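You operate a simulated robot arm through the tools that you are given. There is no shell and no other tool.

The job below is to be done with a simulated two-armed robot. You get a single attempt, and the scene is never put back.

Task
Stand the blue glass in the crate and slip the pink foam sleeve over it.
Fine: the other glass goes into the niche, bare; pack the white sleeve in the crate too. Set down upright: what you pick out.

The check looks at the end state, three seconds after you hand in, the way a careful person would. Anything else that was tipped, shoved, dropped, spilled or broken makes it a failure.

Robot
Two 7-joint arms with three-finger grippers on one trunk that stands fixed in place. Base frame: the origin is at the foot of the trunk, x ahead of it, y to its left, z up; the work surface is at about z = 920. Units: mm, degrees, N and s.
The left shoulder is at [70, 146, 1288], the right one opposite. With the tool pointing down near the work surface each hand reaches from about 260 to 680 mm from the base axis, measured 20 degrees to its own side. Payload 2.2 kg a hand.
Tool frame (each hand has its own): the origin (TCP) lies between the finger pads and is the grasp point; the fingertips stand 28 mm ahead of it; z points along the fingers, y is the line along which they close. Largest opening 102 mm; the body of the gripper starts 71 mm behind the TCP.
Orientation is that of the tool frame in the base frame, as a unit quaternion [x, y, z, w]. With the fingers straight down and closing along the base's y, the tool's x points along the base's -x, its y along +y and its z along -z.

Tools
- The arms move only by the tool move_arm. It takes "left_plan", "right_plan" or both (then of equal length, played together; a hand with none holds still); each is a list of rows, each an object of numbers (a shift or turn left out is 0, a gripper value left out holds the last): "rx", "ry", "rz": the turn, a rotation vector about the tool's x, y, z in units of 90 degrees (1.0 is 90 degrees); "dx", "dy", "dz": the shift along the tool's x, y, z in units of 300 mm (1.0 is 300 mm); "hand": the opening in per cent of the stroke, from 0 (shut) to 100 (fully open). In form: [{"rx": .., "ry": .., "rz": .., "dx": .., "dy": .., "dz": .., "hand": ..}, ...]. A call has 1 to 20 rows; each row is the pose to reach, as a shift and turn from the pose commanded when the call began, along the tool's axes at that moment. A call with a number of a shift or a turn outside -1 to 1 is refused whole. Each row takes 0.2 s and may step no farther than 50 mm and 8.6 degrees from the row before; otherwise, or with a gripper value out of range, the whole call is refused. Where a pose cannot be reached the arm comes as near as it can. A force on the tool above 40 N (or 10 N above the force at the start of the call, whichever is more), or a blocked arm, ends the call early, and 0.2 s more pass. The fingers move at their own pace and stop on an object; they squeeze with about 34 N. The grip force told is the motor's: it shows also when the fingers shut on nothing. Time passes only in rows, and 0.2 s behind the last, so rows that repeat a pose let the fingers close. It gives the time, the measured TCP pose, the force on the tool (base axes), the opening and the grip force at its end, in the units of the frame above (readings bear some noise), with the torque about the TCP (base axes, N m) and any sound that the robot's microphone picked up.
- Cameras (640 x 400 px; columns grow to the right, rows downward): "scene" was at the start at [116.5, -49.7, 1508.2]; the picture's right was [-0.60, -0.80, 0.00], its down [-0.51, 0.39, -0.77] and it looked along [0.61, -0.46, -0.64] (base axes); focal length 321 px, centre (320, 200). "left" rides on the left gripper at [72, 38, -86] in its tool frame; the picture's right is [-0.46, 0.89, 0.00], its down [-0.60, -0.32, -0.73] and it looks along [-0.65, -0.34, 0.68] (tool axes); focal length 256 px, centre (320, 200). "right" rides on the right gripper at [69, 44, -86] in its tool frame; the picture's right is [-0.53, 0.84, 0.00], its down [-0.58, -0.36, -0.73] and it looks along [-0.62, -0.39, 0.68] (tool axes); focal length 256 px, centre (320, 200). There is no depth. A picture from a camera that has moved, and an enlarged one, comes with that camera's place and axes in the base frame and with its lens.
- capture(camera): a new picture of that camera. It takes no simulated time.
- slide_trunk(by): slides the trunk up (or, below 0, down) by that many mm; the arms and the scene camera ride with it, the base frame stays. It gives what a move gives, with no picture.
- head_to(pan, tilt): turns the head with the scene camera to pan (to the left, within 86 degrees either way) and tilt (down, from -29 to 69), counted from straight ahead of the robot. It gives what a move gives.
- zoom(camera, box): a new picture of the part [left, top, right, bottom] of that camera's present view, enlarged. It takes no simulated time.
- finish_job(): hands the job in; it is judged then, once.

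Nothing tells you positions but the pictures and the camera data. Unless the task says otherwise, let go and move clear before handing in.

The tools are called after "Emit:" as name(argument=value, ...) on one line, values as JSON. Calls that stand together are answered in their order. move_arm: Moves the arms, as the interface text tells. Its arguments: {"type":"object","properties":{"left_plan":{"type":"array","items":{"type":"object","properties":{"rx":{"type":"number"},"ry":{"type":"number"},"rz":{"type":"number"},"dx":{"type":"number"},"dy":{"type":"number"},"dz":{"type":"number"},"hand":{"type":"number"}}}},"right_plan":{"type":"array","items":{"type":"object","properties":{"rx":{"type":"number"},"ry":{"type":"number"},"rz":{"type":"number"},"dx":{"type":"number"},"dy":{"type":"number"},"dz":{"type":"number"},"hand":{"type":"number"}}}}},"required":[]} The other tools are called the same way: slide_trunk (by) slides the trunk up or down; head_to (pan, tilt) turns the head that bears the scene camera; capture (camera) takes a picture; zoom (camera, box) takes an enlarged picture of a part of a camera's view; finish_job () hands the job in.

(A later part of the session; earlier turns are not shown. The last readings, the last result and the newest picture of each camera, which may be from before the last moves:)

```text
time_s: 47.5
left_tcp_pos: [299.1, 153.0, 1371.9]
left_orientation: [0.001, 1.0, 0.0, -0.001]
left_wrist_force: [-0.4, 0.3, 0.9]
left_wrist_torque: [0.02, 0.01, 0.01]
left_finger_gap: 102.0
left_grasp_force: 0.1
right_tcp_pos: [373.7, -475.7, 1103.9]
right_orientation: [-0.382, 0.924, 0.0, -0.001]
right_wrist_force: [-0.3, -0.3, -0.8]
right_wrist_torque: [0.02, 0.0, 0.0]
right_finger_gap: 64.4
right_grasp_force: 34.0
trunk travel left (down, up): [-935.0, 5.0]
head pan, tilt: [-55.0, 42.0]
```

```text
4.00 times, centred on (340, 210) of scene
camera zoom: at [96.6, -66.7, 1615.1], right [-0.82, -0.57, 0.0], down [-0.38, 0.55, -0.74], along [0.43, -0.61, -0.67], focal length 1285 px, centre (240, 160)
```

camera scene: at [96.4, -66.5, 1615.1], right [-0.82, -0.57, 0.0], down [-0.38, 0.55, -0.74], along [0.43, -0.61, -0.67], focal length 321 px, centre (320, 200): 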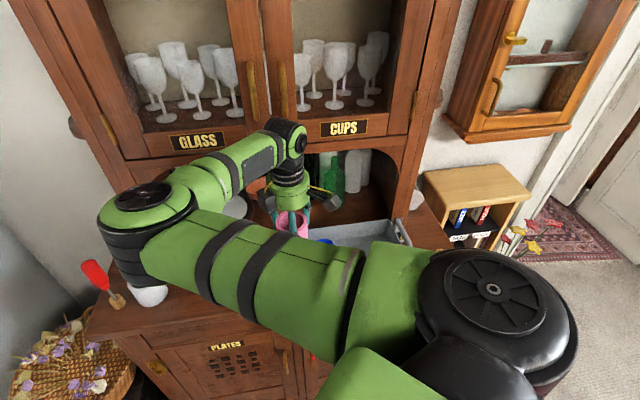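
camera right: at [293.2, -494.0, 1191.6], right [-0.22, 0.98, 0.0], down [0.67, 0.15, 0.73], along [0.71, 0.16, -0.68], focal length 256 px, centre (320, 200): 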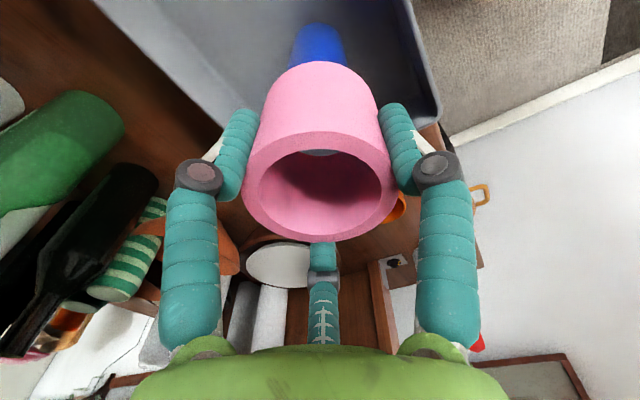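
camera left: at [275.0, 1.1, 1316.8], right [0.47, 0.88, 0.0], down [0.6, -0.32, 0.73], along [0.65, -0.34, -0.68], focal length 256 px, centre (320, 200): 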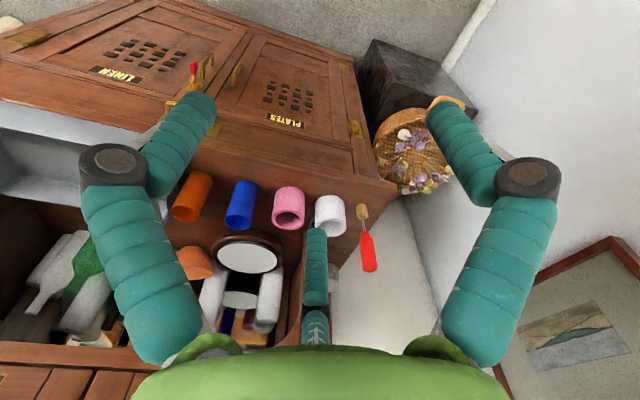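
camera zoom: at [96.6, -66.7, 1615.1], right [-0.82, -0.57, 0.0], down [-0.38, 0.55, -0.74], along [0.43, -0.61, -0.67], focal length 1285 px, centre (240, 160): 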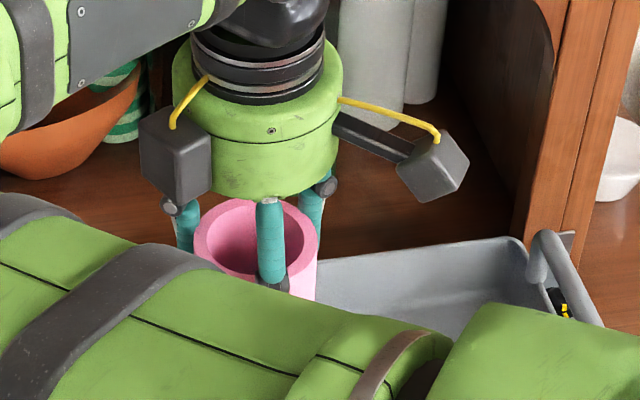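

Comparing the sleeve with the glass body visible beneath it, the sleeve needs about 2 mm of correction. I apply that and descend to just above the glass rim for a second check.

Emit:
move_arm(right_plan=[{"dx": 0.0062, "dy": -0.0024, "dz": 0.02, "hand": 40}, {"dx": 0.0062, "dy": -0.0024, "dz": 0.045, "hand": 40}, {"dx": 0.0062, "dy": -0.0024, "dz": 0.06, "hand": 40}, {"dx": 0.0062, "dy": -0.0024, "dz": 0.06, "hand": 40}])

Emit:
zoom(camera="right", box=[240, 20, 400, 120])

Emit:
zoom(camera="right", box=[240, 120, 400, 220])

```text
time_s: 48.5
left_tcp_pos: [300.2, 153.7, 1372.6]
left_orientation: [0.001, 1.0, 0.0, -0.002]
left_wrist_force: [-0.5, 0.8, -0.4]
left_wrist_torque: [0.0, -0.02, 0.04]
left_finger_gap: 102.1
left_grasp_force: 0.0
right_tcp_pos: [372.9, -476.0, 1087.8]
right_orientation: [-0.382, 0.924, -0.001, 0.0]
right_wrist_force: [0.0, 0.9, 0.1]
right_wrist_torque: [-0.02, 0.01, 0.0]
right_finger_gap: 64.4
right_grasp_force: 34.7
trunk travel left (down, up): [-935.0, 5.0]
head pan, tilt: [-55.0, 42.0]
```

```text
4.00 times, centred on (320, 70) of right
camera zoom: at [292.7, -494.7, 1174.0], right [-0.22, 0.98, 0.0], down [0.67, 0.15, 0.73], along [0.71, 0.16, -0.68], focal length 1024 px, centre (320, 720)
```

zoom: 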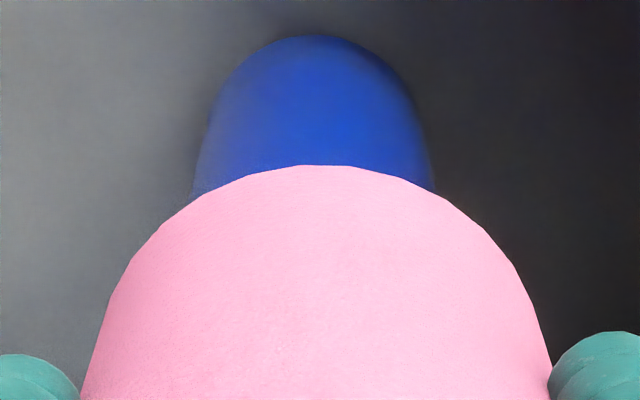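

```text
4.00 times, centred on (320, 170) of right
camera zoom: at [292.7, -494.7, 1174.0], right [-0.22, 0.98, 0.0], down [0.67, 0.15, 0.73], along [0.71, 0.16, -0.68], focal length 1024 px, centre (320, 320)
```

zoom: 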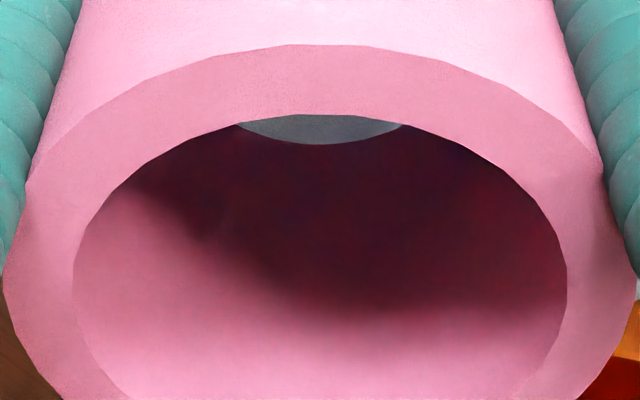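

The glass axis is still about 1.5 mm to one side of the sleeve's axis. I apply another small correction at this height and look again.

Emit:
move_arm(right_plan=[{"dx": 0.0057, "dy": -0.0035, "hand": 40}, {"dx": 0.0057, "dy": -0.0035, "hand": 40}, {"dx": 0.0057, "dy": -0.0035, "hand": 40}])

Emit:
zoom(camera="right", box=[272, 22, 368, 82])

Emit:
zoom(camera="right", box=[240, 20, 400, 120])

```text
time_s: 49.3
left_tcp_pos: [298.9, 152.8, 1371.4]
left_orientation: [0.001, 1.0, 0.0, 0.0]
left_wrist_force: [0.4, 0.0, 0.7]
left_wrist_torque: [-0.02, 0.01, 0.0]
left_finger_gap: 102.0
left_grasp_force: 0.1
right_tcp_pos: [373.3, -479.3, 1088.2]
right_orientation: [-0.382, 0.924, -0.001, -0.001]
right_wrist_force: [-0.6, 0.1, -1.1]
right_wrist_torque: [0.02, 0.01, -0.02]
right_finger_gap: 64.3
right_grasp_force: 34.3
trunk travel left (down, up): [-935.0, 5.0]
head pan, tilt: [-55.0, 42.0]
```

```text
6.67 times, centred on (320, 52) of right
camera zoom: at [292.3, -497.4, 1174.4], right [-0.22, 0.98, 0.0], down [0.67, 0.15, 0.73], along [0.71, 0.16, -0.68], focal length 1707 px, centre (320, 1187)
```

zoom: 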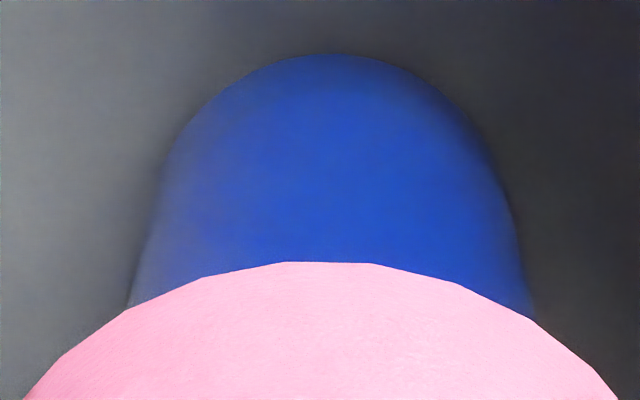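

```text
4.00 times, centred on (320, 70) of right
camera zoom: at [292.3, -497.4, 1174.4], right [-0.22, 0.98, 0.0], down [0.67, 0.15, 0.73], along [0.71, 0.16, -0.68], focal length 1024 px, centre (320, 720)
```

zoom: 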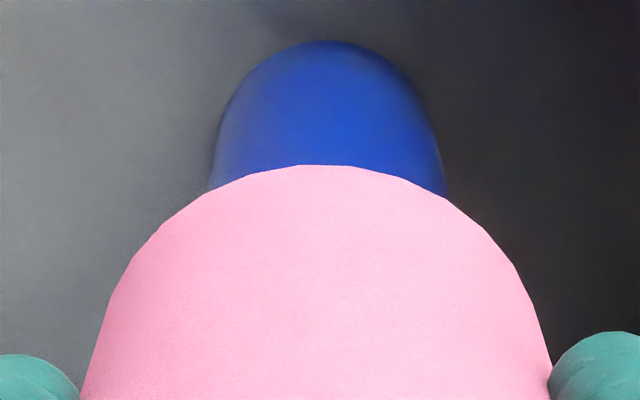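

Now it's about 1.2 mm past in the other direction (the arm has a little hysteresis). I apply a small reverse correction.

Emit:
move_arm(right_plan=[{"dx": -0.003, "dy": 0.0033, "hand": 40}, {"dx": -0.003, "dy": 0.0033, "hand": 40}, {"dx": -0.003, "dy": 0.0033, "hand": 40}])

Emit:
zoom(camera="right", box=[272, 22, 368, 82])

```text
time_s: 50.1
left_tcp_pos: [300.0, 152.8, 1371.0]
left_orientation: [0.001, 1.0, 0.0, -0.001]
left_wrist_force: [0.4, 0.4, 0.1]
left_wrist_torque: [0.01, -0.01, 0.01]
left_finger_gap: 102.0
left_grasp_force: 0.0
right_tcp_pos: [372.2, -478.3, 1088.3]
right_orientation: [-0.382, 0.924, 0.0, -0.001]
right_wrist_force: [0.6, 0.5, 0.6]
right_wrist_torque: [0.0, 0.01, 0.02]
right_finger_gap: 64.2
right_grasp_force: 33.8
trunk travel left (down, up): [-935.0, 5.0]
head pan, tilt: [-55.0, 42.0]
```

```text
6.67 times, centred on (320, 52) of right
camera zoom: at [291.9, -496.1, 1173.9], right [-0.22, 0.98, 0.0], down [0.67, 0.15, 0.73], along [0.71, 0.16, -0.68], focal length 1707 px, centre (320, 1187)
```

zoom: 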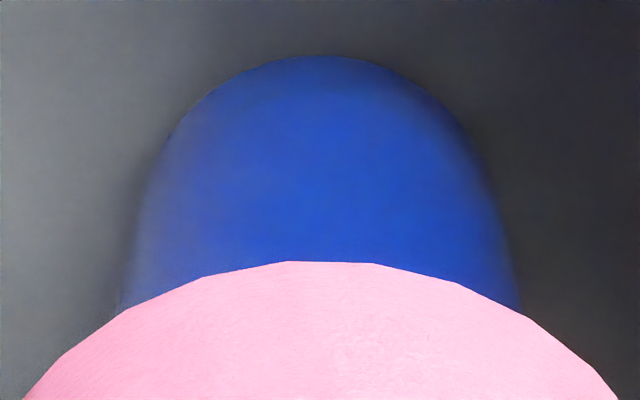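

Aligned to within a few tenths of a millimetre. Now I lower gently toward the rim while watching the force.

Emit:
move_arm(right_plan=[{"dz": 0.007, "hand": 40}, {"dz": 0.014, "hand": 40}, {"dz": 0.02, "hand": 40}, {"dz": 0.02, "hand": 40}])

Emit:
zoom(camera="right", box=[272, 22, 368, 82])

```text
time_s: 51.1
left_tcp_pos: [300.4, 152.7, 1371.1]
left_orientation: [0.001, 1.0, 0.0, -0.001]
left_wrist_force: [0.5, 0.4, -0.7]
left_wrist_torque: [0.0, 0.02, 0.01]
left_finger_gap: 102.0
left_grasp_force: 0.0
right_tcp_pos: [372.3, -478.4, 1081.5]
right_orientation: [-0.382, 0.924, -0.001, -0.001]
right_wrist_force: [-0.1, -1.3, 1.1]
right_wrist_torque: [0.04, -0.01, -0.01]
right_finger_gap: 64.2
right_grasp_force: 33.7
trunk travel left (down, up): [-935.0, 5.0]
head pan, tilt: [-55.0, 42.0]
```

```text
6.67 times, centred on (320, 52) of right
camera zoom: at [291.9, -495.6, 1167.7], right [-0.22, 0.98, 0.0], down [0.67, 0.15, 0.73], along [0.71, 0.16, -0.68], focal length 1707 px, centre (320, 1187)
```

zoom: 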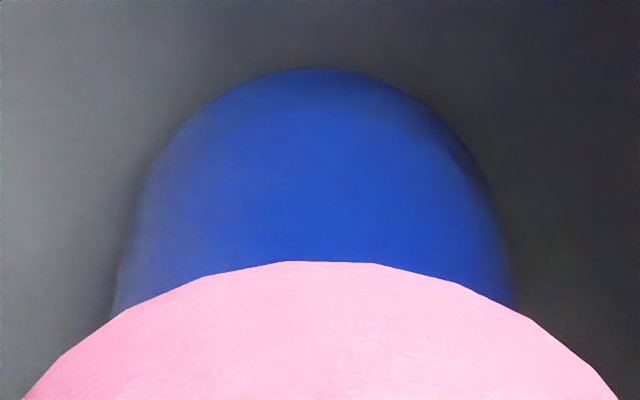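

Offset is about 0.5 mm, within the clearance. I continue lowering in 2 mm steps.

Emit:
move_arm(right_plan=[{"dx": 0.0008, "dy": -0.0014, "dz": 0.007, "hand": 40}, {"dx": 0.0008, "dy": -0.0014, "dz": 0.013, "hand": 40}, {"dx": 0.0008, "dy": -0.0014, "dz": 0.013, "hand": 40}])

Emit:
move_arm(right_plan=[{"dz": 0.007, "hand": 40}, {"dz": 0.013, "hand": 40}, {"dz": 0.013, "hand": 40}])

Emit:
zoom(camera="right", box=[240, 40, 400, 140])

Emit:
zoom(camera="right", box=[240, 120, 400, 220])

```text
time_s: 51.9
left_tcp_pos: [299.4, 152.9, 1370.5]
left_orientation: [0.001, 1.0, -0.001, -0.001]
left_wrist_force: [0.7, -0.1, 0.0]
left_wrist_torque: [-0.02, -0.01, 0.01]
left_finger_gap: 102.2
left_grasp_force: 0.0
right_tcp_pos: [372.9, -477.7, 1078.4]
right_orientation: [-0.382, 0.924, -0.001, 0.0]
right_wrist_force: [-0.3, 0.3, 0.3]
right_wrist_torque: [-0.02, 0.0, 0.0]
right_finger_gap: 64.1
right_grasp_force: 34.3
trunk travel left (down, up): [-935.0, 5.0]
head pan, tilt: [-55.0, 42.0]
```

```text
time_s: 52.7
left_tcp_pos: [298.6, 152.0, 1371.7]
left_orientation: [0.001, 1.0, 0.0, 0.0]
left_wrist_force: [0.3, -0.5, 0.4]
left_wrist_torque: [0.0, -0.03, 0.0]
left_finger_gap: 102.2
left_grasp_force: 0.1
right_tcp_pos: [373.3, -478.0, 1073.3]
right_orientation: [-0.382, 0.924, -0.001, -0.001]
right_wrist_force: [-1.0, -0.5, 0.9]
right_wrist_torque: [0.03, 0.02, 0.03]
right_finger_gap: 64.3
right_grasp_force: 34.0
trunk travel left (down, up): [-935.0, 5.0]
head pan, tilt: [-55.0, 42.0]
```

```text
4.00 times, centred on (320, 90) of right
camera zoom: at [292.5, -496.0, 1159.7], right [-0.22, 0.98, 0.0], down [0.67, 0.15, 0.73], along [0.71, 0.16, -0.68], focal length 1024 px, centre (320, 640)
```

zoom: 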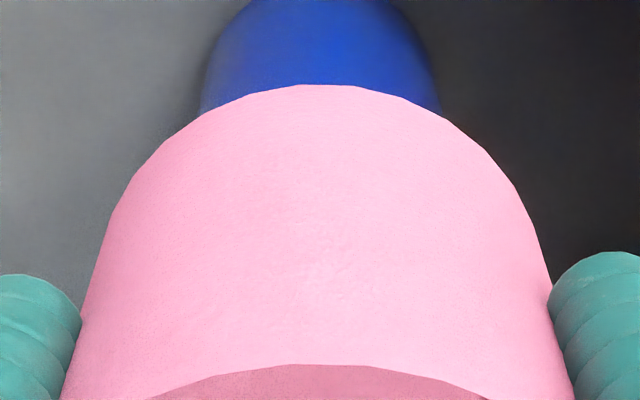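

```text
4.00 times, centred on (320, 170) of right
camera zoom: at [292.5, -496.0, 1159.7], right [-0.22, 0.98, 0.0], down [0.67, 0.15, 0.73], along [0.71, 0.16, -0.68], focal length 1024 px, centre (320, 320)
```

zoom: 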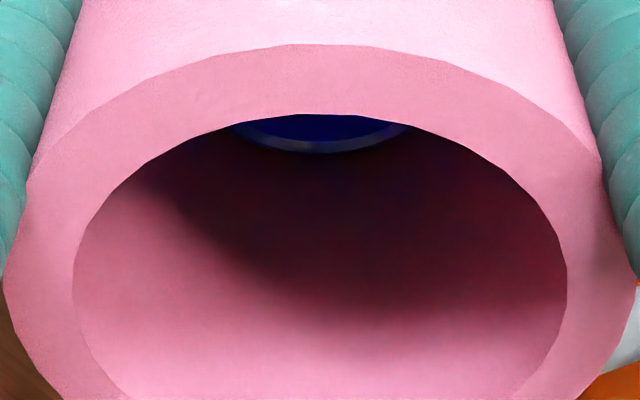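

The glass rim now shows inside the sleeve's bore, with no contact force. I keep lowering steadily.

Emit:
move_arm(right_plan=[{"dz": 0.014, "hand": 40}, {"dz": 0.028, "hand": 40}, {"dz": 0.042, "hand": 40}, {"dz": 0.056, "hand": 40}, {"dz": 0.07, "hand": 40}, {"dz": 0.07, "hand": 40}])

Emit:
zoom(camera="right", box=[208, 110, 432, 250])

```text
time_s: 54.1
left_tcp_pos: [298.8, 152.8, 1372.5]
left_orientation: [0.001, 1.0, 0.001, -0.001]
left_wrist_force: [-0.1, 0.0, -0.5]
left_wrist_torque: [-0.01, 0.01, 0.0]
left_finger_gap: 102.1
left_grasp_force: 0.1
right_tcp_pos: [373.2, -477.3, 1051.6]
right_orientation: [-0.382, 0.924, -0.002, -0.001]
right_wrist_force: [-0.3, 0.9, 0.0]
right_wrist_torque: [-0.01, -0.01, 0.02]
right_finger_gap: 64.1
right_grasp_force: 34.0
trunk travel left (down, up): [-935.0, 5.0]
head pan, tilt: [-55.0, 42.0]
```

```text
2.86 times, centred on (320, 180) of right
camera zoom: at [292.6, -495.3, 1138.3], right [-0.22, 0.98, 0.0], down [0.67, 0.15, 0.73], along [0.71, 0.16, -0.68], focal length 731 px, centre (320, 257)
```

zoom: 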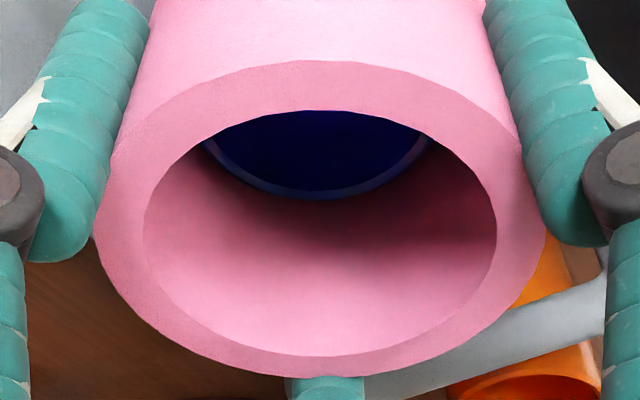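

The glass is well centred inside the sleeve. I continue down, slower near the floor.

Emit:
move_arm(right_plan=[{"dz": 0.016, "hand": 40}, {"dz": 0.032, "hand": 40}, {"dz": 0.048, "hand": 40}, {"dz": 0.064, "hand": 40}, {"dz": 0.08, "hand": 40}, {"dz": 0.096, "hand": 40}, {"dz": 0.11, "hand": 40}, {"dz": 0.11, "hand": 40}])

Emit:
zoom(camera="right", box=[208, 110, 432, 250])

```text
time_s: 55.9
left_tcp_pos: [299.3, 152.3, 1371.6]
left_orientation: [0.001, 1.0, 0.0, 0.0]
left_wrist_force: [0.1, 0.1, -0.2]
left_wrist_torque: [0.04, 0.02, -0.03]
left_finger_gap: 102.1
left_grasp_force: 0.1
right_tcp_pos: [371.7, -477.9, 1018.9]
right_orientation: [-0.382, 0.924, -0.001, -0.002]
right_wrist_force: [0.3, 0.0, 0.2]
right_wrist_torque: [0.03, 0.02, 0.0]
right_finger_gap: 64.0
right_grasp_force: 33.7
trunk travel left (down, up): [-935.0, 5.0]
head pan, tilt: [-55.0, 42.0]
```

```text
2.86 times, centred on (320, 180) of right
camera zoom: at [292.1, -495.5, 1106.1], right [-0.22, 0.98, 0.0], down [0.67, 0.15, 0.73], along [0.71, 0.16, -0.68], focal length 731 px, centre (320, 257)
```

zoom: 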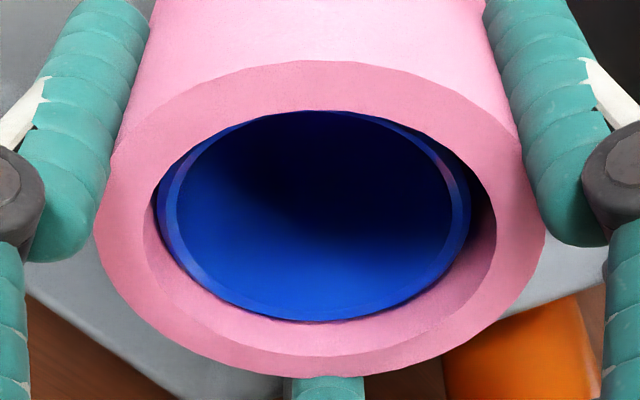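

Still free of contact, with the glass about 0.9 mm off-centre. I'll nudge slightly while lowering further.

Emit:
move_arm(right_plan=[{"dx": 0.0027, "dy": -0.0015, "dz": 0.01, "hand": 40}, {"dx": 0.0027, "dy": -0.0015, "dz": 0.025, "hand": 40}, {"dx": 0.0027, "dy": -0.0015, "dz": 0.04, "hand": 40}, {"dx": 0.0027, "dy": -0.0015, "dz": 0.055, "hand": 40}, {"dx": 0.0027, "dy": -0.0015, "dz": 0.07, "hand": 40}, {"dx": 0.0027, "dy": -0.0015, "dz": 0.07, "hand": 40}])

Emit:
zoom(camera="right", box=[208, 110, 432, 250])

```text
time_s: 57.3
left_tcp_pos: [299.1, 152.4, 1371.7]
left_orientation: [0.001, 1.0, 0.0, -0.001]
left_wrist_force: [-0.4, -0.8, 0.1]
left_wrist_torque: [0.01, -0.03, -0.01]
left_finger_gap: 102.0
left_grasp_force: 0.1
right_tcp_pos: [372.9, -478.3, 999.5]
right_orientation: [-0.382, 0.924, -0.001, -0.001]
right_wrist_force: [0.6, 0.6, -0.3]
right_wrist_torque: [0.02, 0.01, 0.01]
right_finger_gap: 64.1
right_grasp_force: 33.9
trunk travel left (down, up): [-935.0, 5.0]
head pan, tilt: [-55.0, 42.0]
```

```text
2.86 times, centred on (320, 180) of right
camera zoom: at [292.2, -495.6, 1084.8], right [-0.22, 0.98, 0.0], down [0.67, 0.15, 0.73], along [0.71, 0.16, -0.68], focal length 731 px, centre (320, 257)
```

zoom: 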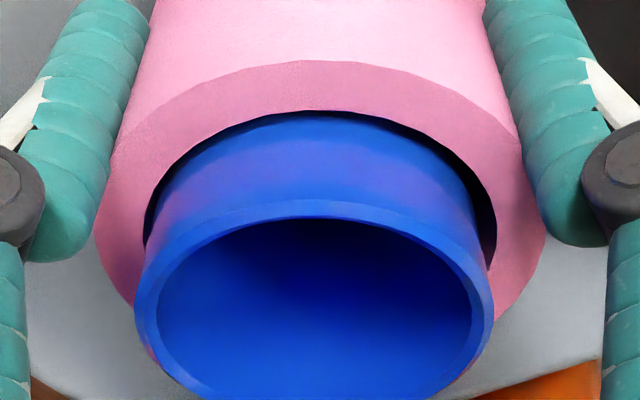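

No contact, and the glass now protrudes through the sleeve as expected. I lower the last 16 mm carefully.

Emit:
move_arm(right_plan=[{"dx": 0.001, "dy": -0.002, "dz": 0.01, "hand": 40}, {"dx": 0.001, "dy": -0.002, "dz": 0.022, "hand": 40}, {"dx": 0.001, "dy": -0.002, "dz": 0.034, "hand": 40}, {"dx": 0.001, "dy": -0.002, "dz": 0.042, "hand": 40}, {"dx": 0.001, "dy": -0.002, "dz": 0.042, "hand": 40}])

Emit:
move_arm(right_plan=[{"dz": 0.004, "hand": 40}, {"dz": 0.007, "hand": 40}, {"dz": 0.007, "hand": 40}])

```text
time_s: 58.5
left_tcp_pos: [300.7, 152.7, 1370.9]
left_orientation: [0.001, 1.0, 0.0, 0.0]
left_wrist_force: [0.9, 0.0, 0.5]
left_wrist_torque: [-0.02, 0.03, 0.01]
left_finger_gap: 101.9
left_grasp_force: 0.1
right_tcp_pos: [374.0, -479.4, 984.9]
right_orientation: [-0.382, 0.924, -0.001, 0.001]
right_wrist_force: [0.3, 0.4, 2.7]
right_wrist_torque: [0.06, 0.02, 0.01]
right_finger_gap: 64.0
right_grasp_force: 34.2
trunk travel left (down, up): [-935.0, 5.0]
head pan, tilt: [-55.0, 42.0]
```

```text
time_s: 59.3
left_tcp_pos: [299.2, 153.2, 1371.3]
left_orientation: [0.002, 1.0, -0.001, -0.001]
left_wrist_force: [1.0, 0.3, -1.3]
left_wrist_torque: [0.01, 0.02, -0.04]
left_finger_gap: 102.0
left_grasp_force: 0.1
right_tcp_pos: [372.4, -479.7, 984.4]
right_orientation: [-0.382, 0.924, -0.002, 0.0]
right_wrist_force: [0.5, -2.7, 4.7]
right_wrist_torque: [-0.04, 0.03, 0.01]
right_finger_gap: 64.0
right_grasp_force: 34.3
trunk travel left (down, up): [-935.0, 5.0]
head pan, tilt: [-55.0, 42.0]
```

The sleeve touches the crate floor (about 5 N). I open the fingers and inspect.

Emit:
move_arm(right_plan=[{"hand": 72}, {"hand": 85}, {"hand": 90}, {"hand": 90}])

Emit:
capture(camera="right")

```text
time_s: 60.3
left_tcp_pos: [299.5, 152.8, 1370.6]
left_orientation: [0.001, 1.0, 0.0, -0.001]
left_wrist_force: [-0.2, 0.6, -0.1]
left_wrist_torque: [0.01, 0.02, 0.04]
left_finger_gap: 102.1
left_grasp_force: 0.1
right_tcp_pos: [373.1, -477.8, 983.3]
right_orientation: [-0.382, 0.924, -0.001, 0.0]
right_wrist_force: [0.3, 0.5, 0.0]
right_wrist_torque: [-0.02, 0.0, 0.0]
right_finger_gap: 91.8
right_grasp_force: 0.2
trunk travel left (down, up): [-935.0, 5.0]
head pan, tilt: [-55.0, 42.0]
```

```text
taken
camera right: at [293.1, -497.0, 1070.1], right [-0.22, 0.98, 0.0], down [0.67, 0.15, 0.73], along [0.71, 0.16, -0.68], focal length 256 px, centre (320, 200)
```

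right: 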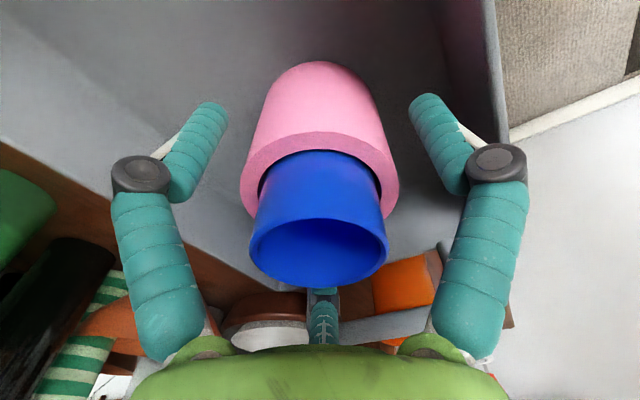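

The pink sleeve is seated on the crate floor around the blue glass. I retreat straight up, then head for the white sleeve.

Emit:
move_arm(right_plan=[{"dz": -0.04, "hand": 90}, {"dz": -0.14, "hand": 90}, {"dz": -0.28, "hand": 90}, {"dz": -0.44, "hand": 90}, {"dx": -0.12, "dz": -0.44, "hand": 90}, {"dx": -0.26, "dz": -0.44, "hand": 100}, {"dx": -0.4, "dz": -0.44, "hand": 100}, {"dx": -0.54, "dz": -0.44, "hand": 100}, {"dx": -0.68, "dz": -0.44, "hand": 100}, {"dx": -0.8, "dz": -0.44, "hand": 100}, {"dx": -0.8, "dz": -0.44, "hand": 100}])

Emit:
capture(camera="right")

Emit:
capture(camera="scene")

```text
time_s: 62.7
left_tcp_pos: [297.7, 152.1, 1371.3]
left_orientation: [0.0, 1.0, 0.0, -0.001]
left_wrist_force: [-0.6, -0.9, -0.1]
left_wrist_torque: [0.02, 0.0, -0.01]
left_finger_gap: 102.0
left_grasp_force: 0.1
right_tcp_pos: [542.5, -310.4, 1114.2]
right_orientation: [-0.382, 0.924, -0.002, 0.0]
right_wrist_force: [-0.2, 0.6, 0.4]
right_wrist_torque: [0.03, -0.01, 0.01]
right_finger_gap: 102.0
right_grasp_force: 0.0
trunk travel left (down, up): [-935.0, 5.0]
head pan, tilt: [-55.0, 42.0]
```

```text
taken
camera right: at [461.0, -328.6, 1200.8], right [-0.22, 0.98, 0.0], down [0.67, 0.15, 0.73], along [0.71, 0.16, -0.68], focal length 256 px, centre (320, 200)
```

right: 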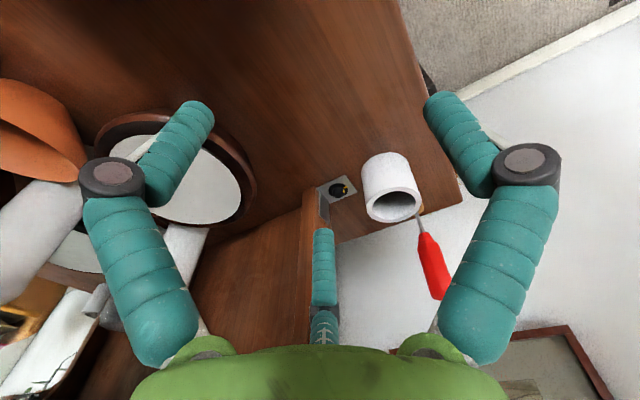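

```text
taken
camera scene: at [96.4, -67.3, 1615.1], right [-0.82, -0.57, 0.0], down [-0.38, 0.55, -0.74], along [0.43, -0.61, -0.67], focal length 321 px, centre (320, 200)
```

scene: 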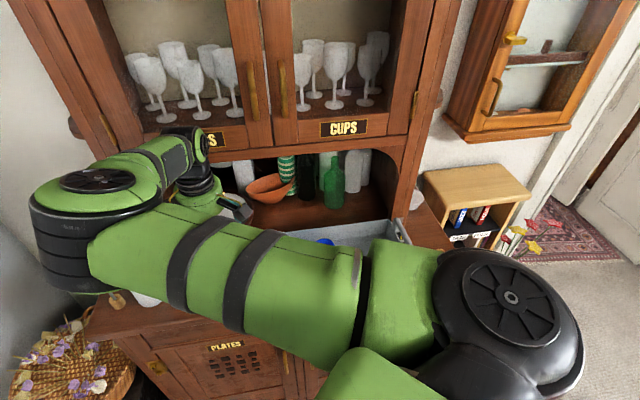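

Next is the white sleeve near [672,-185]. A screwdriver stands about 74 mm beyond it at [714,-124], reaching up to z≈1084, so I'll lean the hand 12° away from it while approaching and stay above the sleeve for now.

Emit:
move_arm(right_plan=[{"dx": -0.1, "dz": 0.02, "ry": -0.035}, {"dx": -0.2, "dz": 0.05, "ry": -0.07}, {"dx": -0.3, "dz": 0.08, "ry": -0.1}, {"dx": -0.4, "dy": -0.004, "dz": 0.1, "ry": -0.133}, {"dx": -0.48, "dy": -0.008, "dz": 0.13, "ry": -0.133}, {"dx": -0.55, "dy": -0.011, "dz": 0.14, "ry": -0.133}, {"dx": -0.55, "dy": -0.011, "dz": 0.14, "ry": -0.133}])

Emit:
capture(camera="right")

Emit:
head_to(pan=-20, tilt=45)

Emit:
capture(camera="scene")

```text
time_s: 64.3
left_tcp_pos: [298.6, 153.1, 1371.3]
left_orientation: [0.001, 1.0, 0.001, -0.001]
left_wrist_force: [-0.1, 0.3, -0.3]
left_wrist_torque: [0.04, 0.02, 0.0]
left_finger_gap: 102.0
left_grasp_force: 0.0
right_tcp_pos: [661.3, -195.8, 1070.8]
right_orientation: [-0.38, 0.919, 0.038, 0.096]
right_wrist_force: [0.6, 1.2, -0.6]
right_wrist_torque: [-0.01, -0.05, -0.03]
right_finger_gap: 102.2
right_grasp_force: 0.2
trunk travel left (down, up): [-935.0, 5.0]
head pan, tilt: [-55.0, 42.0]
```

```text
taken
camera right: at [569.3, -225.0, 1140.9], right [-0.23, 0.97, 0.11], down [0.55, 0.03, 0.83], along [0.8, 0.25, -0.54], focal length 256 px, centre (320, 200)
```

right: 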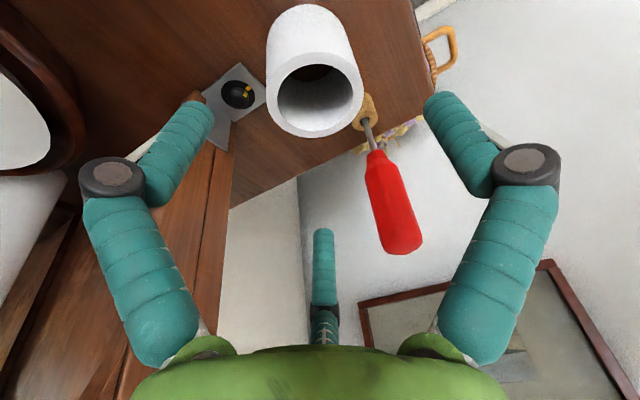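

```text
time_s: 65.3
left_tcp_pos: [299.2, 153.0, 1371.3]
left_orientation: [0.001, 1.0, 0.0, -0.001]
left_wrist_force: [0.0, 0.2, 0.0]
left_wrist_torque: [-0.01, 0.01, -0.03]
left_finger_gap: 101.8
left_grasp_force: 0.1
right_tcp_pos: [660.4, -195.7, 1069.8]
right_orientation: [-0.38, 0.919, 0.039, 0.096]
right_wrist_force: [0.4, 0.3, -0.4]
right_wrist_torque: [0.01, -0.02, 0.05]
right_finger_gap: 102.2
right_grasp_force: 0.0
trunk travel left (down, up): [-935.0, 5.0]
head pan, tilt: [-20.0, 45.0]
```

```text
taken
camera scene: at [125.0, -26.5, 1610.7], right [-0.34, -0.94, 0.0], down [-0.66, 0.24, -0.71], along [0.66, -0.24, -0.71], focal length 321 px, centre (320, 200)
```

scene: 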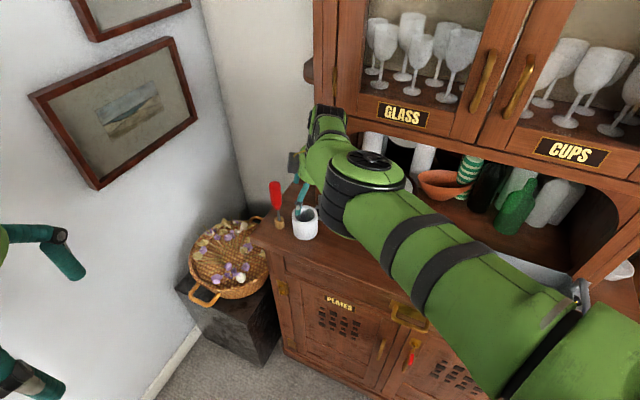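

The lean is as planned. I'll enlarge both views to check the hand against the screwdriver and to measure the white sleeve.

Emit:
zoom(camera="scene", box=[240, 130, 400, 230])

Emit:
zoom(camera="right", box=[224, 0, 448, 140])

```text
4.00 times, centred on (320, 180) of scene
camera zoom: at [125.0, -26.5, 1610.7], right [-0.34, -0.94, 0.0], down [-0.66, 0.24, -0.71], along [0.66, -0.24, -0.71], focal length 1285 px, centre (320, 280)
```

zoom: 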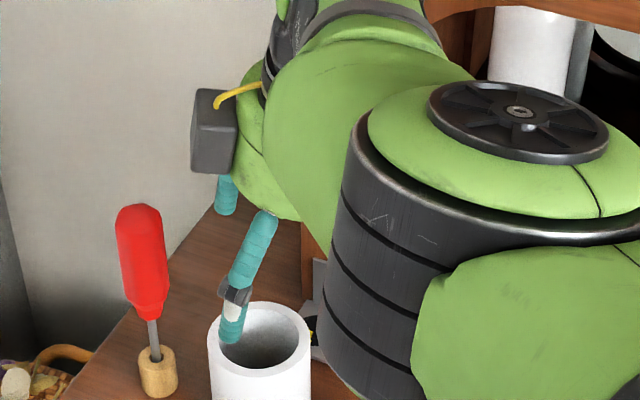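

```text
2.86 times, centred on (336, 70) of right
camera zoom: at [569.6, -224.9, 1141.0], right [-0.23, 0.97, 0.11], down [0.55, 0.03, 0.84], along [0.8, 0.25, -0.54], focal length 731 px, centre (274, 571)
```

zoom: 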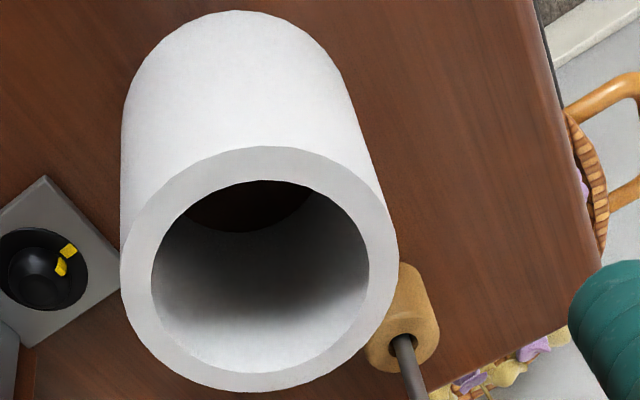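

The hand's side box would pass within about 10 mm of the screwdriver, so I'll increase the lean to 20° for a safer gap, then move over the sleeve and descend partway.

Emit:
move_arm(right_plan=[{"ry": -0.045}, {"ry": -0.089}, {"dx": -0.035, "dy": -0.006, "dz": 0.02, "ry": -0.089}, {"dx": -0.045, "dy": -0.0113, "dz": 0.07, "ry": -0.089}, {"dx": -0.0278, "dy": -0.0113, "dz": 0.159, "ry": -0.089}, {"dx": -0.0278, "dy": -0.0113, "dz": 0.159, "ry": -0.089}])

Emit:
zoom(camera="scene", box=[240, 130, 400, 230])

Emit:
capture(camera="right")

Emit:
zoom(camera="right", box=[208, 40, 432, 180])

```text
time_s: 66.7
left_tcp_pos: [297.6, 152.2, 1371.5]
left_orientation: [0.0, 1.0, -0.001, -0.001]
left_wrist_force: [0.3, -0.5, 0.5]
left_wrist_torque: [-0.02, -0.02, 0.01]
left_finger_gap: 101.7
left_grasp_force: 0.0
right_tcp_pos: [677.4, -187.0, 1025.8]
right_orientation: [-0.376, 0.91, 0.065, 0.16]
right_wrist_force: [-0.4, -0.4, 0.4]
right_wrist_torque: [0.04, 0.01, -0.02]
right_finger_gap: 102.0
right_grasp_force: 0.1
trunk travel left (down, up): [-935.0, 5.0]
head pan, tilt: [-20.0, 45.0]
```

```text
4.00 times, centred on (320, 180) of scene
camera zoom: at [124.8, -26.3, 1610.8], right [-0.34, -0.94, 0.0], down [-0.66, 0.24, -0.71], along [0.66, -0.24, -0.71], focal length 1285 px, centre (320, 280)
```

zoom: 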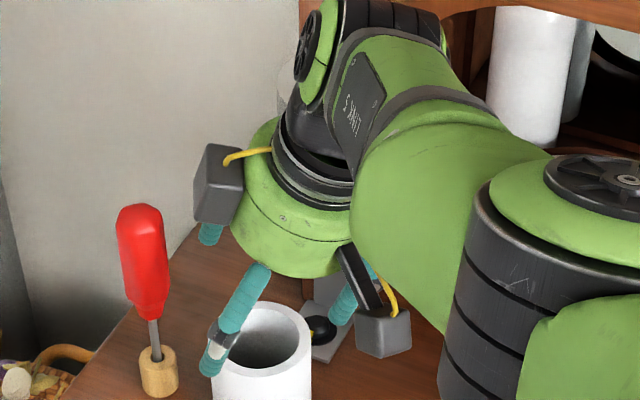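

```text
taken
camera right: at [579.0, -222.0, 1084.0], right [-0.24, 0.95, 0.18], down [0.46, -0.05, 0.88], along [0.85, 0.3, -0.43], focal length 256 px, centre (320, 200)
```

right: 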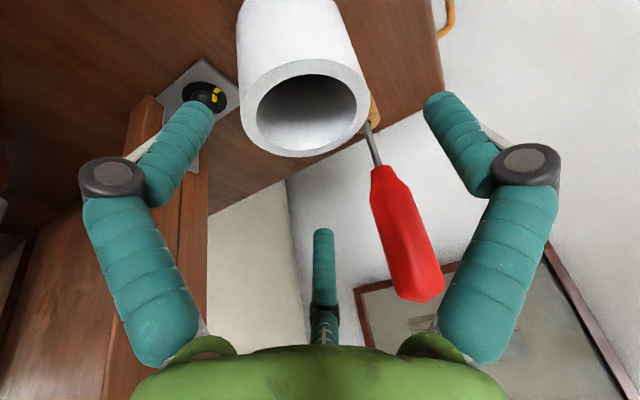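

```text
2.86 times, centred on (320, 110) of right
camera zoom: at [579.0, -222.0, 1084.0], right [-0.24, 0.95, 0.18], down [0.46, -0.05, 0.88], along [0.85, 0.3, -0.43], focal length 731 px, centre (320, 457)
```

zoom: 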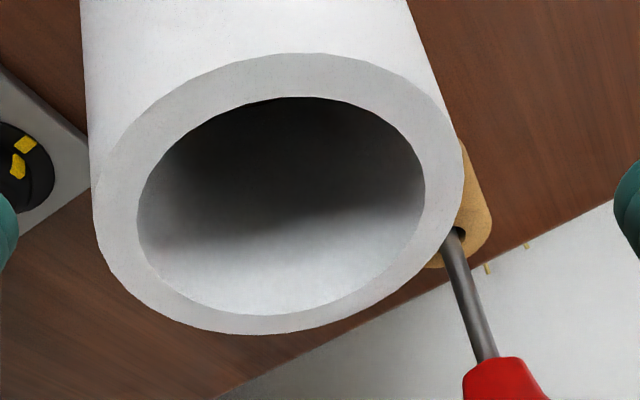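

The white sleeve is at [677,-185]; the hand is within 2 mm. The screwdriver gap looks fine (about 15 mm), so I descend vertically to grasp height.

Emit:
move_arm(right_plan=[{"dx": 0.01, "dy": 0.003, "dz": 0.04, "hand": 100}, {"dx": 0.025, "dy": 0.003, "dz": 0.08, "hand": 100}, {"dx": 0.039, "dy": 0.003, "dz": 0.12, "hand": 100}, {"dx": 0.0528, "dy": 0.003, "dz": 0.158, "hand": 100}, {"dx": 0.0528, "dy": 0.003, "dz": 0.158, "hand": 100}])

Emit:
zoom(camera="scene", box=[240, 130, 400, 230])

Emit:
capture(camera="right")

```text
time_s: 67.9
left_tcp_pos: [300.5, 153.5, 1370.5]
left_orientation: [0.001, 1.0, 0.001, 0.0]
left_wrist_force: [-0.4, 0.4, -0.4]
left_wrist_torque: [0.03, 0.01, 0.01]
left_finger_gap: 101.9
left_grasp_force: 0.1
right_tcp_pos: [664.6, -184.9, 989.0]
right_orientation: [-0.376, 0.91, 0.066, 0.161]
right_wrist_force: [0.6, -0.2, 0.7]
right_wrist_torque: [-0.01, 0.0, -0.01]
right_finger_gap: 101.9
right_grasp_force: 0.1
right hand out of reach, approached as far as the arm can: row 1, 2, 3, 4, 5
trunk travel left (down, up): [-935.0, 5.0]
head pan, tilt: [-20.0, 45.0]
```

```text
4.00 times, centred on (320, 180) of scene
camera zoom: at [125.0, -26.5, 1610.7], right [-0.34, -0.94, 0.0], down [-0.66, 0.24, -0.71], along [0.66, -0.24, -0.71], focal length 1285 px, centre (320, 280)
```

zoom: 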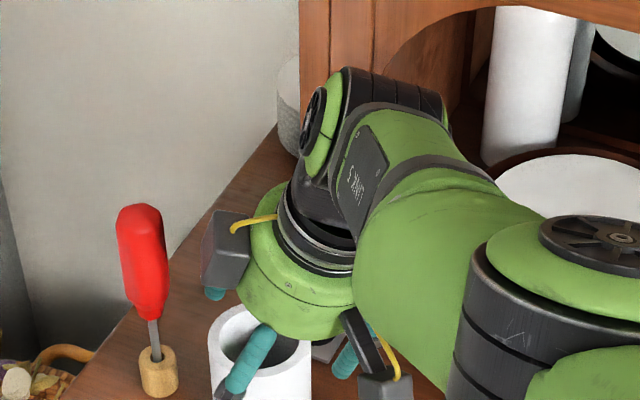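

```text
taken
camera right: at [566.0, -220.0, 1045.6], right [-0.24, 0.95, 0.18], down [0.46, -0.05, 0.88], along [0.85, 0.3, -0.43], focal length 256 px, centre (320, 200)
```

right: 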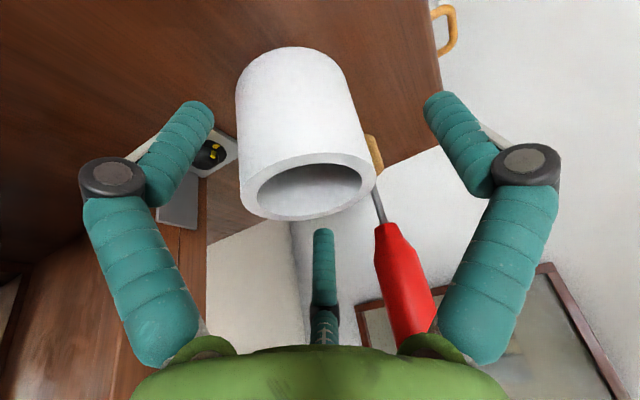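

The arm is stretched to its limit about 13 mm short. Lowering the trunk brings the shoulder closer, so I first rise vertically, then slide the trunk down.

Emit:
move_arm(right_plan=[{"dx": -0.02, "dz": -0.06, "hand": 100}, {"dx": -0.05, "dz": -0.14, "hand": 100}, {"dx": -0.09, "dz": -0.25, "hand": 100}, {"dx": -0.137, "dz": -0.376, "hand": 100}, {"dx": -0.137, "dz": -0.376, "hand": 100}])

```text
time_s: 69.1
left_tcp_pos: [298.3, 152.7, 1372.4]
left_orientation: [0.001, 1.0, 0.0, -0.001]
left_wrist_force: [0.2, 0.7, 0.7]
left_wrist_torque: [-0.02, 0.0, 0.01]
left_finger_gap: 101.8
left_grasp_force: 0.1
right_tcp_pos: [664.6, -180.7, 1107.0]
right_orientation: [-0.376, 0.91, 0.065, 0.159]
right_wrist_force: [0.3, 0.0, 0.2]
right_wrist_torque: [0.0, 0.02, -0.02]
right_finger_gap: 101.9
right_grasp_force: 0.1
trunk travel left (down, up): [-935.0, 5.0]
head pan, tilt: [-20.0, 45.0]
```

Emit:
slide_trunk(by=-75)

Emit:
capture(camera="scene")

Emit:
capture(camera="right")

```text
time_s: 70.2
left_tcp_pos: [298.7, 152.2, 1296.2]
left_orientation: [0.001, 1.0, 0.0, 0.0]
left_wrist_force: [0.3, -0.1, 0.2]
left_wrist_torque: [0.0, 0.0, 0.01]
left_finger_gap: 101.9
left_grasp_force: 0.0
right_tcp_pos: [665.5, -180.3, 1031.4]
right_orientation: [-0.376, 0.911, 0.066, 0.16]
right_wrist_force: [0.6, -0.4, 0.2]
right_wrist_torque: [-0.02, 0.01, -0.01]
right_finger_gap: 101.9
right_grasp_force: 0.0
trunk travel left (down, up): [-860.0, 80.0]
head pan, tilt: [-20.0, 45.0]
```

```text
taken
camera scene: at [124.6, -26.2, 1535.8], right [-0.34, -0.94, 0.0], down [-0.66, 0.24, -0.71], along [0.66, -0.24, -0.71], focal length 321 px, centre (320, 200)
```

scene: 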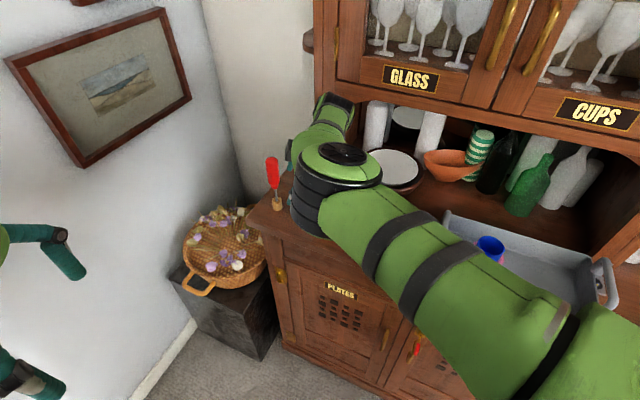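

```text
taken
camera right: at [566.3, -216.2, 1089.8], right [-0.24, 0.95, 0.18], down [0.46, -0.05, 0.88], along [0.85, 0.3, -0.43], focal length 256 px, centre (320, 200)
```

right: 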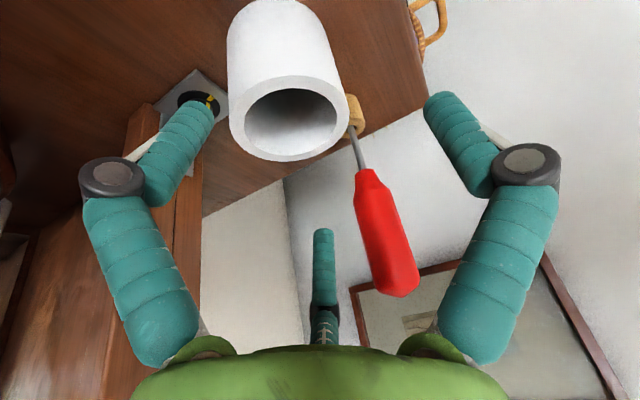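

Now there's reach margin. I move horizontally over the sleeve first, then descend vertically around it.

Emit:
move_arm(right_plan=[{"dx": -0.0157, "dy": -0.0394, "dz": 0.0057, "hand": 100}, {"dx": -0.0157, "dy": -0.0394, "dz": 0.0057, "hand": 100}, {"dx": 0.006, "dy": -0.0394, "dz": 0.065, "hand": 100}, {"dx": 0.028, "dy": -0.0394, "dz": 0.125, "hand": 100}, {"dx": 0.047, "dy": -0.0394, "dz": 0.178, "hand": 100}, {"dx": 0.047, "dy": -0.0394, "dz": 0.178, "hand": 100}])

Emit:
zoom(camera="scene", box=[240, 110, 400, 210])

Emit:
capture(camera="right")

Emit:
zoom(camera="right", box=[208, 110, 432, 250])

```text
time_s: 71.6
left_tcp_pos: [298.2, 154.0, 1296.7]
left_orientation: [0.001, 1.0, -0.001, -0.001]
left_wrist_force: [-0.5, 0.2, -0.2]
left_wrist_torque: [0.02, 0.04, -0.02]
left_finger_gap: 102.0
left_grasp_force: 0.1
right_tcp_pos: [676.5, -185.2, 976.6]
right_orientation: [-0.377, 0.91, 0.065, 0.161]
right_wrist_force: [0.0, 0.2, -1.1]
right_wrist_torque: [-0.02, 0.01, -0.02]
right_finger_gap: 101.8
right_grasp_force: 0.2
trunk travel left (down, up): [-860.0, 80.0]
head pan, tilt: [-20.0, 45.0]
```

```text
4.00 times, centred on (320, 160) of scene
camera zoom: at [124.6, -25.8, 1535.8], right [-0.34, -0.94, 0.0], down [-0.66, 0.24, -0.71], along [0.66, -0.24, -0.71], focal length 1285 px, centre (320, 360)
```

zoom: 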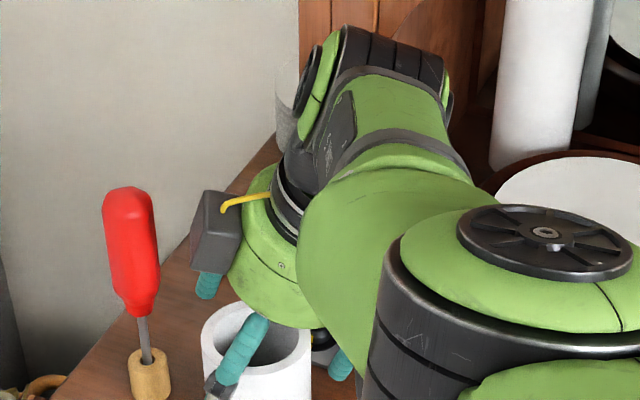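

```text
taken
camera right: at [578.4, -221.1, 1033.2], right [-0.24, 0.95, 0.18], down [0.46, -0.05, 0.88], along [0.85, 0.3, -0.43], focal length 256 px, centre (320, 200)
```

right: 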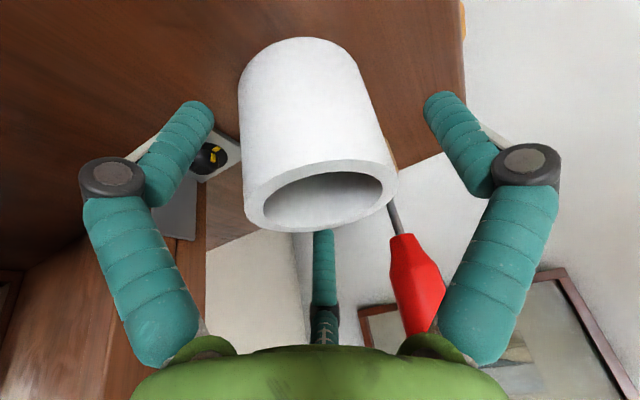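

```text
2.86 times, centred on (320, 180) of right
camera zoom: at [578.4, -221.1, 1033.2], right [-0.24, 0.95, 0.18], down [0.46, -0.05, 0.88], along [0.85, 0.3, -0.43], focal length 731 px, centre (320, 257)
```

zoom: 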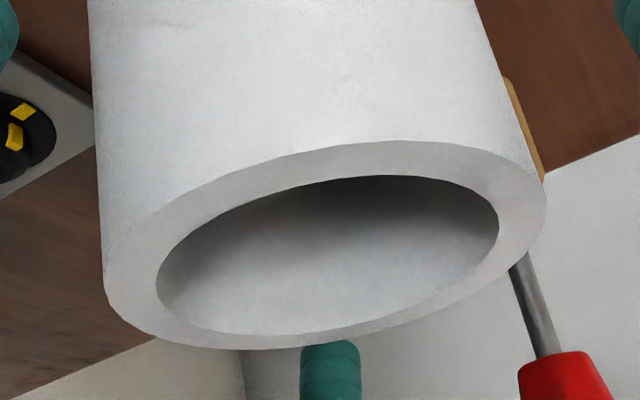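

The fingers straddle the white sleeve with 1–2 mm error. I close the grip.

Emit:
move_arm(right_plan=[{"dy": -0.002, "hand": 80}, {"dy": -0.002, "hand": 60}, {"dy": -0.002, "hand": 40}, {"dy": -0.002, "hand": 40}])

Emit:
capture(camera="right")

```text
time_s: 72.6
left_tcp_pos: [299.5, 152.3, 1297.0]
left_orientation: [0.0, 1.0, 0.0, 0.0]
left_wrist_force: [-0.2, 0.4, -0.7]
left_wrist_torque: [-0.01, -0.02, 0.0]
left_finger_gap: 102.0
left_grasp_force: 0.0
right_tcp_pos: [676.6, -185.5, 976.1]
right_orientation: [-0.376, 0.91, 0.066, 0.16]
right_wrist_force: [-1.2, 0.7, 0.5]
right_wrist_torque: [-0.06, 0.02, 0.01]
right_finger_gap: 70.1
right_grasp_force: 33.9
trunk travel left (down, up): [-860.0, 80.0]
head pan, tilt: [-20.0, 45.0]
```

```text
taken
camera right: at [578.5, -221.2, 1033.7], right [-0.24, 0.95, 0.18], down [0.46, -0.05, 0.88], along [0.85, 0.3, -0.43], focal length 256 px, centre (320, 200)
```

right: 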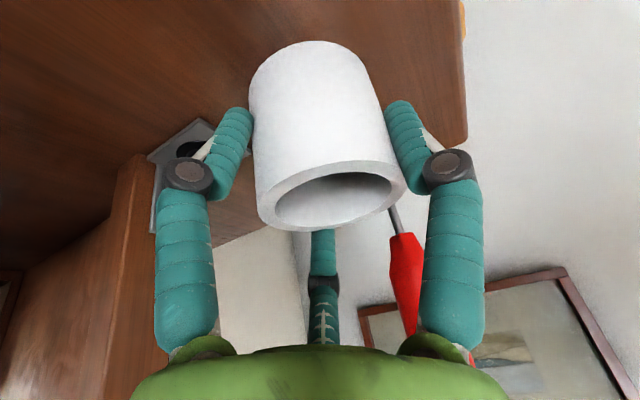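

White sleeve is gripped. I lift it vertically clear of everything, then raise the trunk again for travel.

Emit:
move_arm(right_plan=[{"dx": -0.006, "dz": -0.016, "hand": 40}, {"dx": -0.02, "dz": -0.055, "hand": 40}, {"dx": -0.045, "dz": -0.125, "hand": 40}, {"dx": -0.07, "dz": -0.19, "hand": 40}, {"dx": -0.0912, "dz": -0.2506, "hand": 40}, {"dx": -0.0912, "dz": -0.2506, "hand": 40}])

Emit:
slide_trunk(by=75)

Emit:
capture(camera="scene")

Emit:
capture(camera="right")

```text
time_s: 74.0
left_tcp_pos: [298.4, 153.0, 1297.4]
left_orientation: [0.001, 1.0, 0.001, 0.0]
left_wrist_force: [-0.2, -0.3, 0.4]
left_wrist_torque: [-0.05, 0.05, 0.01]
left_finger_gap: 102.0
left_grasp_force: 0.0
right_tcp_pos: [678.5, -185.7, 1059.1]
right_orientation: [-0.377, 0.91, 0.065, 0.159]
right_wrist_force: [-0.6, -0.1, -0.5]
right_wrist_torque: [-0.03, -0.01, 0.02]
right_finger_gap: 70.1
right_grasp_force: 34.0
trunk travel left (down, up): [-860.0, 80.0]
head pan, tilt: [-20.0, 45.0]
```

```text
time_s: 75.2
left_tcp_pos: [299.7, 153.4, 1371.2]
left_orientation: [0.0, 1.0, 0.0, -0.001]
left_wrist_force: [-0.3, -0.2, 0.3]
left_wrist_torque: [0.02, -0.03, 0.01]
left_finger_gap: 102.0
left_grasp_force: 0.1
right_tcp_pos: [678.7, -186.4, 1132.5]
right_orientation: [-0.375, 0.911, 0.064, 0.16]
right_wrist_force: [0.2, 0.0, 0.5]
right_wrist_torque: [0.04, -0.01, -0.04]
right_finger_gap: 70.0
right_grasp_force: 34.2
trunk travel left (down, up): [-935.0, 5.0]
head pan, tilt: [-20.0, 45.0]
```

```text
taken
camera scene: at [125.0, -26.2, 1610.7], right [-0.34, -0.94, 0.0], down [-0.66, 0.24, -0.71], along [0.66, -0.24, -0.71], focal length 321 px, centre (320, 200)
```

scene: 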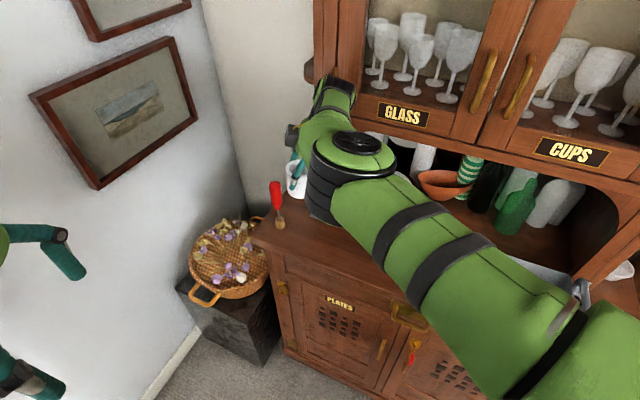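

```text
taken
camera right: at [580.3, -221.9, 1190.4], right [-0.24, 0.95, 0.18], down [0.46, -0.05, 0.88], along [0.85, 0.3, -0.43], focal length 256 px, centre (320, 200)
```

right: 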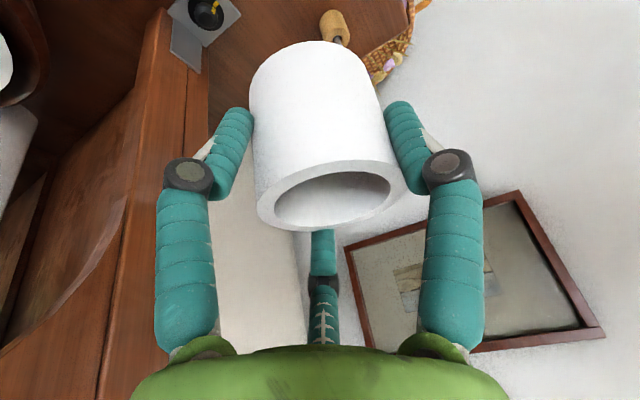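

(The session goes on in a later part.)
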